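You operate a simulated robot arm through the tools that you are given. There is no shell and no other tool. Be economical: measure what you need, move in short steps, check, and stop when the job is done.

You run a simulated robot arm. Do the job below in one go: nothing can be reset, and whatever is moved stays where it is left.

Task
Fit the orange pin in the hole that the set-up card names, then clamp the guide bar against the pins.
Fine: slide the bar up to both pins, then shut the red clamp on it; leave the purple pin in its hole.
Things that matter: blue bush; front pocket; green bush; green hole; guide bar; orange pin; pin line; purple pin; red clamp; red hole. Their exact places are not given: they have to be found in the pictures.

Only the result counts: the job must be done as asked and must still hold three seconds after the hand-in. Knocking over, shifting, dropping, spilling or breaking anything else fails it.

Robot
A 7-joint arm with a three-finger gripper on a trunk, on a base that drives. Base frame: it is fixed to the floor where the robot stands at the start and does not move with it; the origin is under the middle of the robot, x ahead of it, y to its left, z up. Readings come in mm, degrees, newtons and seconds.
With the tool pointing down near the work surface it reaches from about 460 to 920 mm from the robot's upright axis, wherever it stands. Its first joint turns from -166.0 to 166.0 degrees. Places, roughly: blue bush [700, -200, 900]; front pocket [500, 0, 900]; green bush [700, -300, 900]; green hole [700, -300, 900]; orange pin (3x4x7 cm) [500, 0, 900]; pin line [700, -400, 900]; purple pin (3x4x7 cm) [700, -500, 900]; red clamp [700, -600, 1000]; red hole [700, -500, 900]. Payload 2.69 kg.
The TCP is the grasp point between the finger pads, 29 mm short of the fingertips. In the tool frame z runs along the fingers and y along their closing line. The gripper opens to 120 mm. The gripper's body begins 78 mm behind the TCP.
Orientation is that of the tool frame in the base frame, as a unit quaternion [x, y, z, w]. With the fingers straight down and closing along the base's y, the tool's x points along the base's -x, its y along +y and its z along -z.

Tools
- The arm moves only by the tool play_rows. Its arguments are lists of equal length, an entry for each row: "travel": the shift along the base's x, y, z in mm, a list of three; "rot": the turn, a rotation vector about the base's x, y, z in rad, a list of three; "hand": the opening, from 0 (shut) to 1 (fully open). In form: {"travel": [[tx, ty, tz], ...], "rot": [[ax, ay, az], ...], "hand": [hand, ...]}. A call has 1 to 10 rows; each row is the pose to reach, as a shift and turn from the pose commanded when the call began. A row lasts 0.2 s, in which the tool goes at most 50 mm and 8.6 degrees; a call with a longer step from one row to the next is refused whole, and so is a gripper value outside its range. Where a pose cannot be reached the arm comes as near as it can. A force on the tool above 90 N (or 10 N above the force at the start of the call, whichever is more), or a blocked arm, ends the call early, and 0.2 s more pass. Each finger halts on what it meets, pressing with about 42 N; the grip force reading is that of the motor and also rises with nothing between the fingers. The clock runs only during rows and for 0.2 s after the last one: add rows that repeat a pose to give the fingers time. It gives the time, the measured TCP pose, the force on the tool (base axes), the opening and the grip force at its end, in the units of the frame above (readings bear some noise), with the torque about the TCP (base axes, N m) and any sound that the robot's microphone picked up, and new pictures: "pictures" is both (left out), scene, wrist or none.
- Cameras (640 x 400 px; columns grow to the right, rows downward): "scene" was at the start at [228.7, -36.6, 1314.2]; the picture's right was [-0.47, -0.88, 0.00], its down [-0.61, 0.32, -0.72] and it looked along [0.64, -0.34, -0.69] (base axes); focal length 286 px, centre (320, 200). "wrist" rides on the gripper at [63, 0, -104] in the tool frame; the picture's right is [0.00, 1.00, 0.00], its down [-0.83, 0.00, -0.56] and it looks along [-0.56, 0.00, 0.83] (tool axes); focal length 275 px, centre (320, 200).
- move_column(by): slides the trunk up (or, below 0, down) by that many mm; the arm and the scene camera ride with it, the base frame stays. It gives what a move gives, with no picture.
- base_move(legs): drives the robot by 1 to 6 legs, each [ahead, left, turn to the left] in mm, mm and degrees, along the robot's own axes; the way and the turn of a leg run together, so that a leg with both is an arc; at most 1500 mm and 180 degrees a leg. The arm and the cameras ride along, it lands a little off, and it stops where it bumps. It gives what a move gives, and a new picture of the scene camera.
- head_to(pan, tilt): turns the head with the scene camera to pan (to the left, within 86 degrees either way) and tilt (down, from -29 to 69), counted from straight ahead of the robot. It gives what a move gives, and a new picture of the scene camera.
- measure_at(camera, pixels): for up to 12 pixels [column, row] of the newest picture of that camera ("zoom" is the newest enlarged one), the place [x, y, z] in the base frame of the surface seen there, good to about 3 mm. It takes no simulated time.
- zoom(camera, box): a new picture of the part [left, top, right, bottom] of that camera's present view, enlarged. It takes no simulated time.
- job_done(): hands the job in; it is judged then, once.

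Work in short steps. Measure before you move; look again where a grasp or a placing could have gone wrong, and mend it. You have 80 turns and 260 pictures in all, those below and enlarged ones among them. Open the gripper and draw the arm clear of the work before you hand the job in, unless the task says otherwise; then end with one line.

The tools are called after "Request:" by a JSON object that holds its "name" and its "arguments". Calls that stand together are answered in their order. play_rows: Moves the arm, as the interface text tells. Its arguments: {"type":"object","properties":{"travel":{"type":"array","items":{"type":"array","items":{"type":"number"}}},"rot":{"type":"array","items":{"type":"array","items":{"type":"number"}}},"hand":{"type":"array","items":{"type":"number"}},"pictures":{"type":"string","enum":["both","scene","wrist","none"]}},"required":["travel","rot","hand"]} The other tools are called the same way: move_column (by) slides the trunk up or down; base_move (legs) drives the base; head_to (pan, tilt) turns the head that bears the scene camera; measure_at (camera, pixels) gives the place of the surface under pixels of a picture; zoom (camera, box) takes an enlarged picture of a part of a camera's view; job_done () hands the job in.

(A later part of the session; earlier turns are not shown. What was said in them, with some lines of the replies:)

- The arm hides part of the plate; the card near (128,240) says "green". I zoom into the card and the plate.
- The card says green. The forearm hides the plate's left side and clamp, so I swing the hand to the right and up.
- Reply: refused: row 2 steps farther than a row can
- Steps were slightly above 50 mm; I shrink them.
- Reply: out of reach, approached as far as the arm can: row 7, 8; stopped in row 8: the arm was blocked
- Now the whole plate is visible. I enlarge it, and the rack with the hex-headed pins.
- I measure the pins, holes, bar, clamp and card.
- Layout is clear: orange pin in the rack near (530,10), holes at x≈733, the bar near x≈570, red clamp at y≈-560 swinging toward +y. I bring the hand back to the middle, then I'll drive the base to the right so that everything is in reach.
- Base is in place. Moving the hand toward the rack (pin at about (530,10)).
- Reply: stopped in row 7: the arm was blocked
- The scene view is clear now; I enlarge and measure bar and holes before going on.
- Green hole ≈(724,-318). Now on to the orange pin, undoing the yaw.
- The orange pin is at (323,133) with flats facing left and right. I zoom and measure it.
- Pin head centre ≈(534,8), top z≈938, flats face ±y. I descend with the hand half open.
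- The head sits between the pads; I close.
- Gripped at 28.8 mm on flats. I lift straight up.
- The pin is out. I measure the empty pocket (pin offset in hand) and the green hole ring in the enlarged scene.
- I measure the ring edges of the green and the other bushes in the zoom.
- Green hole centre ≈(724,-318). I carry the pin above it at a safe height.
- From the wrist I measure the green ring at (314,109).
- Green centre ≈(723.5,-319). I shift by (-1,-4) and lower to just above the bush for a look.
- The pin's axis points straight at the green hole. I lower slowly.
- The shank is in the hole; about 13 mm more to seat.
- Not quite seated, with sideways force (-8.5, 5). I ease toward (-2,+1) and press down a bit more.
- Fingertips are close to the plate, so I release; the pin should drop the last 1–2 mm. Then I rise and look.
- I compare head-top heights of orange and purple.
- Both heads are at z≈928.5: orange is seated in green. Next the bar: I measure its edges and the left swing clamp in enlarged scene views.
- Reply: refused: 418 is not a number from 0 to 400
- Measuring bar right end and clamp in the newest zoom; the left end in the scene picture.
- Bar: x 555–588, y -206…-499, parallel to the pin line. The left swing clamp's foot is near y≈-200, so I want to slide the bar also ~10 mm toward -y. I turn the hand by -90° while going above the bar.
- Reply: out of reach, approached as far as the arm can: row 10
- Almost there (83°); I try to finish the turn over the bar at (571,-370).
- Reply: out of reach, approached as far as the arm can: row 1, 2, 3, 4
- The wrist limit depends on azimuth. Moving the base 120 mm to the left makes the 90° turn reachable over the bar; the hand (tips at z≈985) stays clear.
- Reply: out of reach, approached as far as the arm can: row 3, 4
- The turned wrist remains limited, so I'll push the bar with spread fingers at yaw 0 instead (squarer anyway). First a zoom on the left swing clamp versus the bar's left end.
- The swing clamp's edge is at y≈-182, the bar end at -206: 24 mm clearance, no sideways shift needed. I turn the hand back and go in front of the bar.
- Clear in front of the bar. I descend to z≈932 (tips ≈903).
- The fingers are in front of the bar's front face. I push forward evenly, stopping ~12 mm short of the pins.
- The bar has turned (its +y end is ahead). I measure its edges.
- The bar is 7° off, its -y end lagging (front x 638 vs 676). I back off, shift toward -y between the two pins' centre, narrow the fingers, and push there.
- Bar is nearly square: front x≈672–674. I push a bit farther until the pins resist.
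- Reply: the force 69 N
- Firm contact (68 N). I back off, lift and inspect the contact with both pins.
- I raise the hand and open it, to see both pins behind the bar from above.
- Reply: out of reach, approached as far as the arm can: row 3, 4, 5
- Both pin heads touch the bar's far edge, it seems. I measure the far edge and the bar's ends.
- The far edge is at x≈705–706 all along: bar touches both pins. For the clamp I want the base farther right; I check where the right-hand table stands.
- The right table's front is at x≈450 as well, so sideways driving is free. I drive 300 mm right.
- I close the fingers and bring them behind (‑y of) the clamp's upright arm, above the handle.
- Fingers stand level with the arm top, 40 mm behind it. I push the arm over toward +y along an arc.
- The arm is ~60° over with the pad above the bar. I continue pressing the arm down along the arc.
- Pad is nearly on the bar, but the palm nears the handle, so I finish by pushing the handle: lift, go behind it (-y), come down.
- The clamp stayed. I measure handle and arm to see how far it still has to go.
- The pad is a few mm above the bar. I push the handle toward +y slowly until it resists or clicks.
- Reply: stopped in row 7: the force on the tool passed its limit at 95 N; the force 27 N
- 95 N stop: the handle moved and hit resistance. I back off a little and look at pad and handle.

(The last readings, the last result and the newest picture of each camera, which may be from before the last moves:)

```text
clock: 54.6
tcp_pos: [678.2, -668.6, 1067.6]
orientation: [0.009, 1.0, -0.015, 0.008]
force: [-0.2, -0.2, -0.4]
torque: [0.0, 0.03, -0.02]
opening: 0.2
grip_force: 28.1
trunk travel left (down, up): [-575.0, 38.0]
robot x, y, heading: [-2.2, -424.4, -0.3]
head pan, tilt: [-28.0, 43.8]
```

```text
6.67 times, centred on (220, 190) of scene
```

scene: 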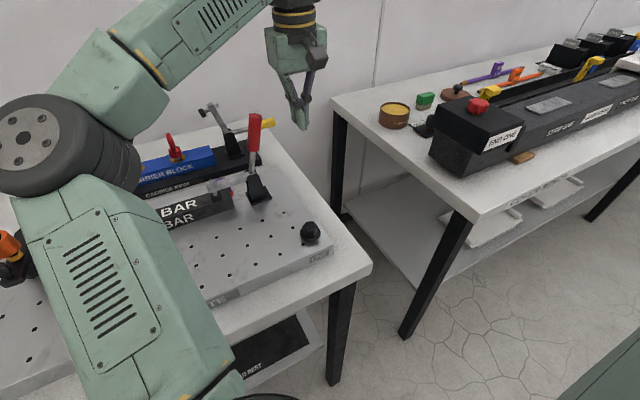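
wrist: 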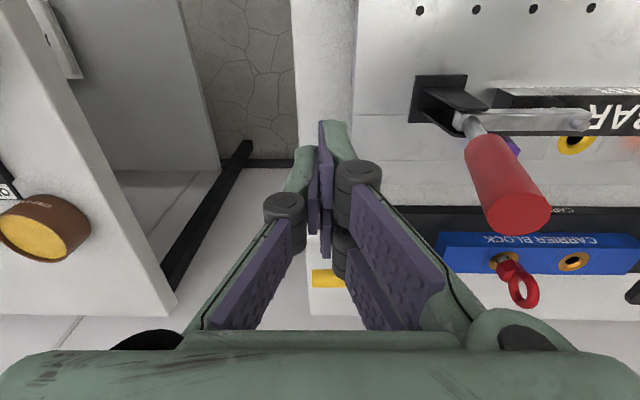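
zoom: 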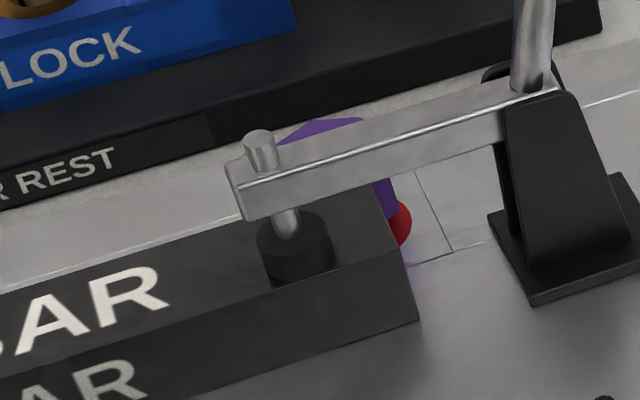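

The pad rests on the bar and holds. I measure the handle angle, pad, bar edge and pins.

Request:
{"name": "measure_at", "arguments": {"camera": "zoom", "pixels": [[245, 195], [262, 138], [290, 262], [345, 290], [480, 130], [400, 160], [270, 285], [533, 60], [330, 235]]}}

Request:
{"name": "measure_at", "arguments": {"camera": "scene", "pixels": [[254, 119], [253, 135], [250, 150], [246, 170]]}}

Request:
{"name": "zoom", "arguments": {"camera": "wrist", "box": [400, 60, 640, 210]}}

```text
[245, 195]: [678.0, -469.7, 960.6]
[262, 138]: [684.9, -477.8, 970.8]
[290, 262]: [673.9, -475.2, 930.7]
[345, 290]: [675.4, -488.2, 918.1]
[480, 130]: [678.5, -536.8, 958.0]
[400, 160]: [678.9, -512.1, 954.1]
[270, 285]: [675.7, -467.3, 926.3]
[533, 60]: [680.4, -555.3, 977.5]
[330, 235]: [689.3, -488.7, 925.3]
```

```text
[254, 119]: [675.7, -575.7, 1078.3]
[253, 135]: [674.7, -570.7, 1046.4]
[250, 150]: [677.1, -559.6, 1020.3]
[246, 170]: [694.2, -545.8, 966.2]
```

```text
2.67 times, centred on (520, 135) of wrist
```

zoom: 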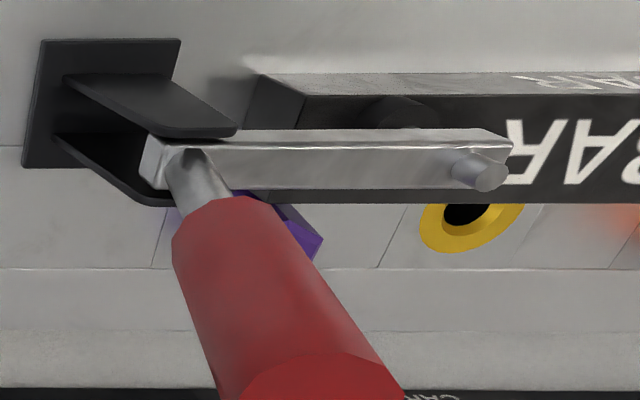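

The arm is level and the pad sits on the bar top (z≈926). I press the handle once more gently to confirm it's home.

Request:
{"name": "play_rows", "arguments": {"travel": [[0, 30, -10], [0, 52, -12], [0, 58, -12], [0, 63, -12], [0, 67, -12], [0, 70, -12]], "rot": [[0.03, -0.016, 0.018], [0.03, -0.016, 0.018], [0.03, -0.016, 0.018], [0.03, -0.016, 0.018], [0.03, -0.016, 0.018], [0.03, -0.016, 0.018]], "hand": [0, 0, 0, 0, 0, 0]}}

Request:
{"name": "zoom", "arguments": {"camera": "scene", "box": [180, 100, 290, 220]}}

```text
clock: 56.0
tcp_pos: [676.1, -611.5, 1055.1]
orientation: [0.007, 1.0, -0.008, 0.019]
force: [20.2, -76.4, 8.2]
torque: [2.07, 0.43, -1.21]
opening: 0.1
grip_force: 28.5
trunk travel left (down, up): [-575.0, 38.0]
robot x, y, heading: [-2.5, -428.9, -0.4]
head pan, tilt: [-28.0, 43.8]
```

scene: 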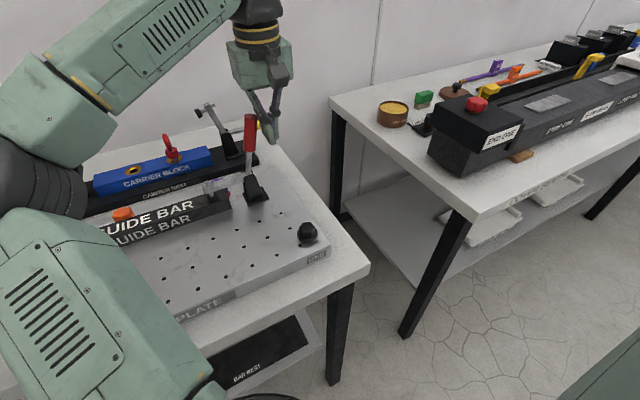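
wrist: 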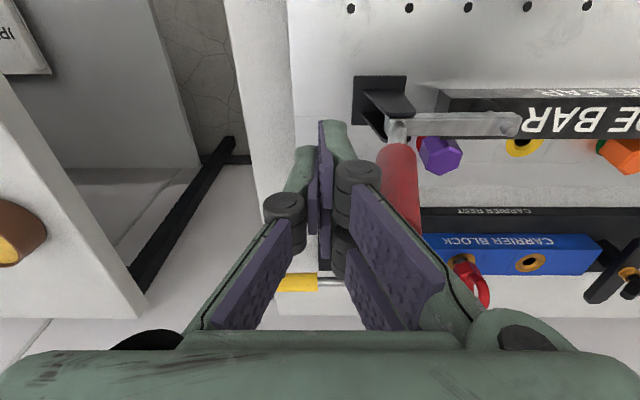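

```text
3.33 times, centred on (235, 160) of scene
```

zoom: 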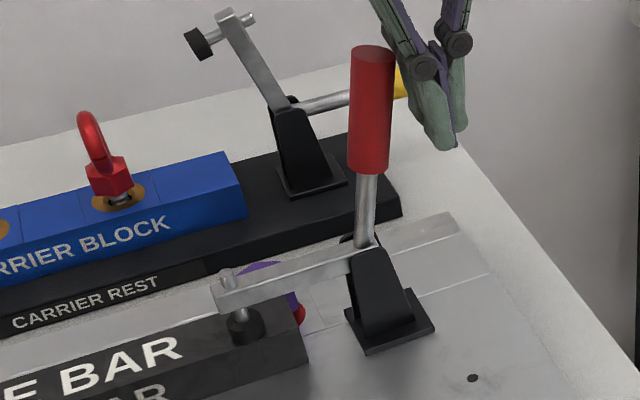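

It stops at the same spot: home. I back off, lift, and open, drawing the arm clear for a last look.

Request:
{"name": "play_rows", "arguments": {"travel": [[0, -20, 0], [0, -50, 0], [-10, -65, 30], [-40, -65, 60], [-75, -65, 80], [-110, -65, 85], [-150, -65, 85], [-190, -65, 85], [-230, -65, 85], [-250, -65, 85]], "rot": [[0, 0, 0], [0, 0, 0], [0, 0, 0], [0, 0, 0], [0, 0, 0], [0, 0, 0], [0, 0, 0], [0, 0, 0], [0, 0, 0], [0, 0, 0]], "hand": [0, 0, 0, 0.3, 0.6, 1, 1, 1, 1, 1], "pictures": "none"}}

Request:
{"name": "head_to", "arguments": {"pan": -5, "tilt": 45}}

```text
clock: 58.2
tcp_pos: [424.1, -660.7, 1140.7]
orientation: [0.0, 1.0, 0.0, 0.016]
force: [0.2, 0.2, 0.0]
torque: [-0.03, -0.02, -0.04]
opening: 114.4
grip_force: 0.1
trunk travel left (down, up): [-575.0, 38.0]
robot x, y, heading: [2.1, -427.3, 0.0]
head pan, tilt: [-28.0, 43.8]
```

```text
clock: 59.1
tcp_pos: [424.6, -662.4, 1141.0]
orientation: [0.0, 1.0, 0.0, 0.016]
force: [-0.4, 0.2, 0.1]
torque: [0.02, 0.03, -0.03]
opening: 120.0
grip_force: 0.0
trunk travel left (down, up): [-575.0, 38.0]
robot x, y, heading: [1.0, -427.5, -0.4]
head pan, tilt: [-5.0, 45.0]
```

scene: 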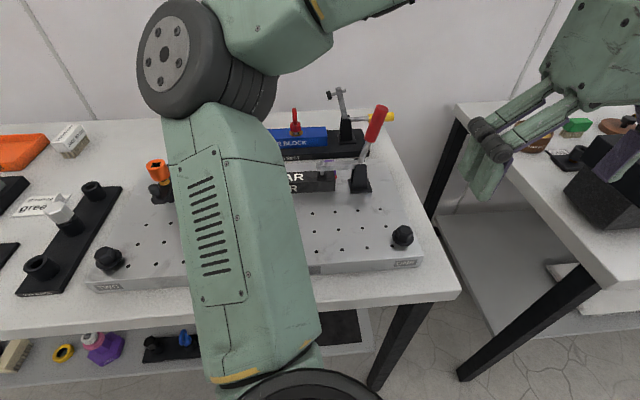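

The upper arm hides the bar; I drive left again and look.

Request:
{"name": "base_move", "arguments": {"legs": [[0, 300, 0]]}}

Request:
{"name": "head_to", "arguments": {"pan": -28, "tilt": 44}}

Request:
{"name": "zoom", "arguments": {"camera": "scene", "box": [200, 80, 440, 230]}}

Request:
{"name": "zoom", "arguments": {"camera": "wrist", "box": [100, 100, 540, 350]}}

```text
clock: 61.9
tcp_pos: [423.9, -375.1, 1141.1]
orientation: [0.003, 1.0, 0.0, 0.016]
force: [-0.4, 1.4, -0.2]
torque: [-0.02, -0.01, 0.01]
opening: 120.1
grip_force: 0.0
trunk travel left (down, up): [-575.0, 38.0]
robot x, y, heading: [0.7, -137.4, -0.5]
head pan, tilt: [-5.0, 45.0]
```

scene: 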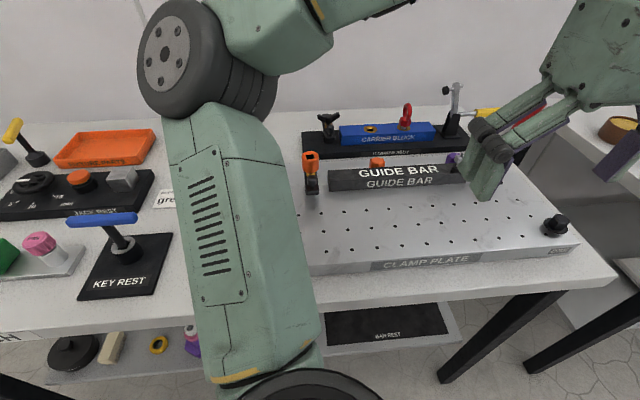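

```text
clock: 62.8
tcp_pos: [425.7, -374.0, 1141.8]
orientation: [0.004, 1.0, 0.0, 0.016]
force: [-0.3, 0.0, 0.5]
torque: [0.02, 0.03, -0.03]
opening: 119.9
grip_force: 0.0
trunk travel left (down, up): [-575.0, 38.0]
robot x, y, heading: [3.7, -141.5, -0.3]
head pan, tilt: [-28.0, 44.0]
```

scene: 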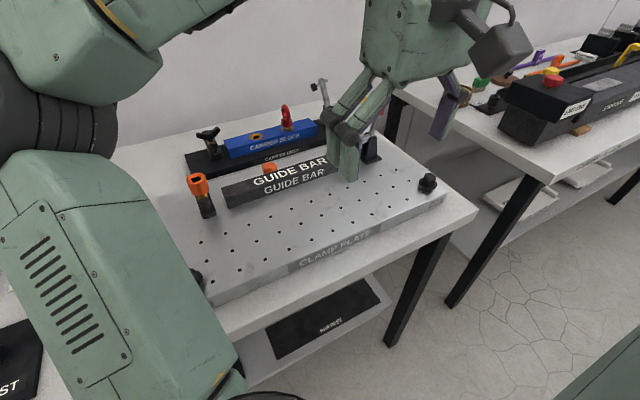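

```text
2.67 times, centred on (320, 155) of scene
```

zoom: 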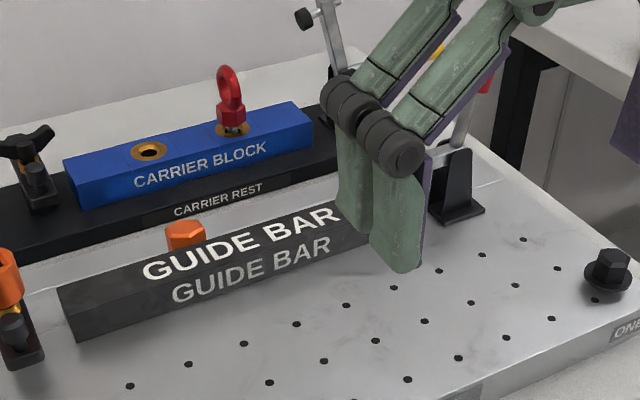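

```text
1.45 times, centred on (320, 225) of wrist
```

zoom: 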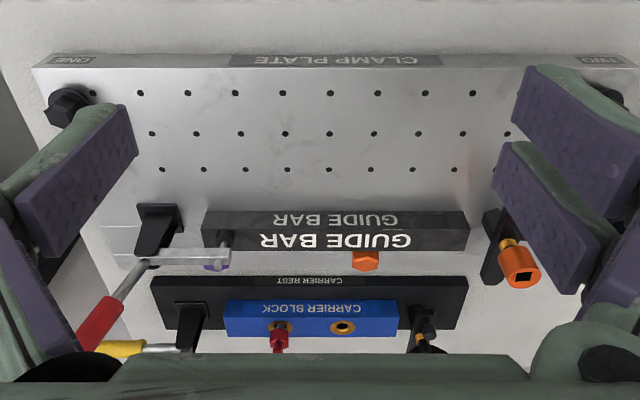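

The wrist view shows bar, both pins and the closed clamp. I verify the bar's far edge and the clamp position.

Request:
{"name": "measure_at", "arguments": {"camera": "zoom", "pixels": [[245, 248], [300, 248], [340, 248], [460, 246], [366, 256], [366, 264], [215, 266], [206, 215], [466, 215], [223, 238], [150, 258], [340, 232]]}}

Request:
{"name": "zoom", "arguments": {"camera": "wrist", "box": [180, 220, 440, 300]}}

```text
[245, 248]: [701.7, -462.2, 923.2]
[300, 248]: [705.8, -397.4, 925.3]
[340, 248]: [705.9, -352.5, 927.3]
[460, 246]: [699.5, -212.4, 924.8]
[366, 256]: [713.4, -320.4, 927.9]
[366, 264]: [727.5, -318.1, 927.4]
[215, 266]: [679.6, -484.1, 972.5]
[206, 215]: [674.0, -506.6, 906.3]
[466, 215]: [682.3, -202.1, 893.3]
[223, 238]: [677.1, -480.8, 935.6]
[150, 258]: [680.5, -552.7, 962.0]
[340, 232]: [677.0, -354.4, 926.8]
```

```text
2.46 times, centred on (310, 260) of wrist
```

zoom: 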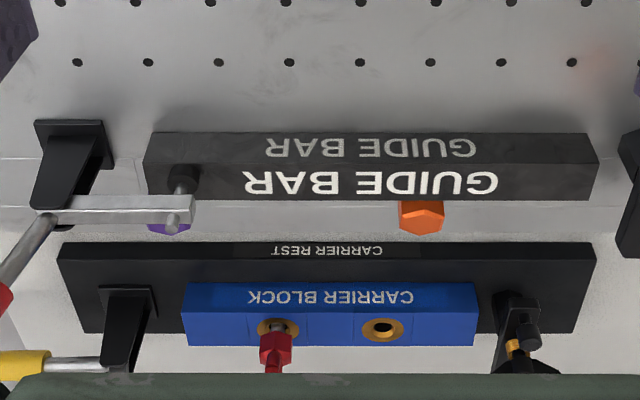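

The bar lies square against both pins, the clamp pad holds it, the purple pin is in red, and the arm is clear and open. I hand in.

Request:
{"name": "job_done", "arguments": {}}

```text
The job is handed in.
```

I seated the orange pin in the green hole named on the card, pushed the guide bar up against both pins, and shut the red clamp on it. The purple pin is still in its red hole. The last measurements, taken before hand-in with the gripper open and the arm clear, showed the bar still in place and the clamp closed on it.
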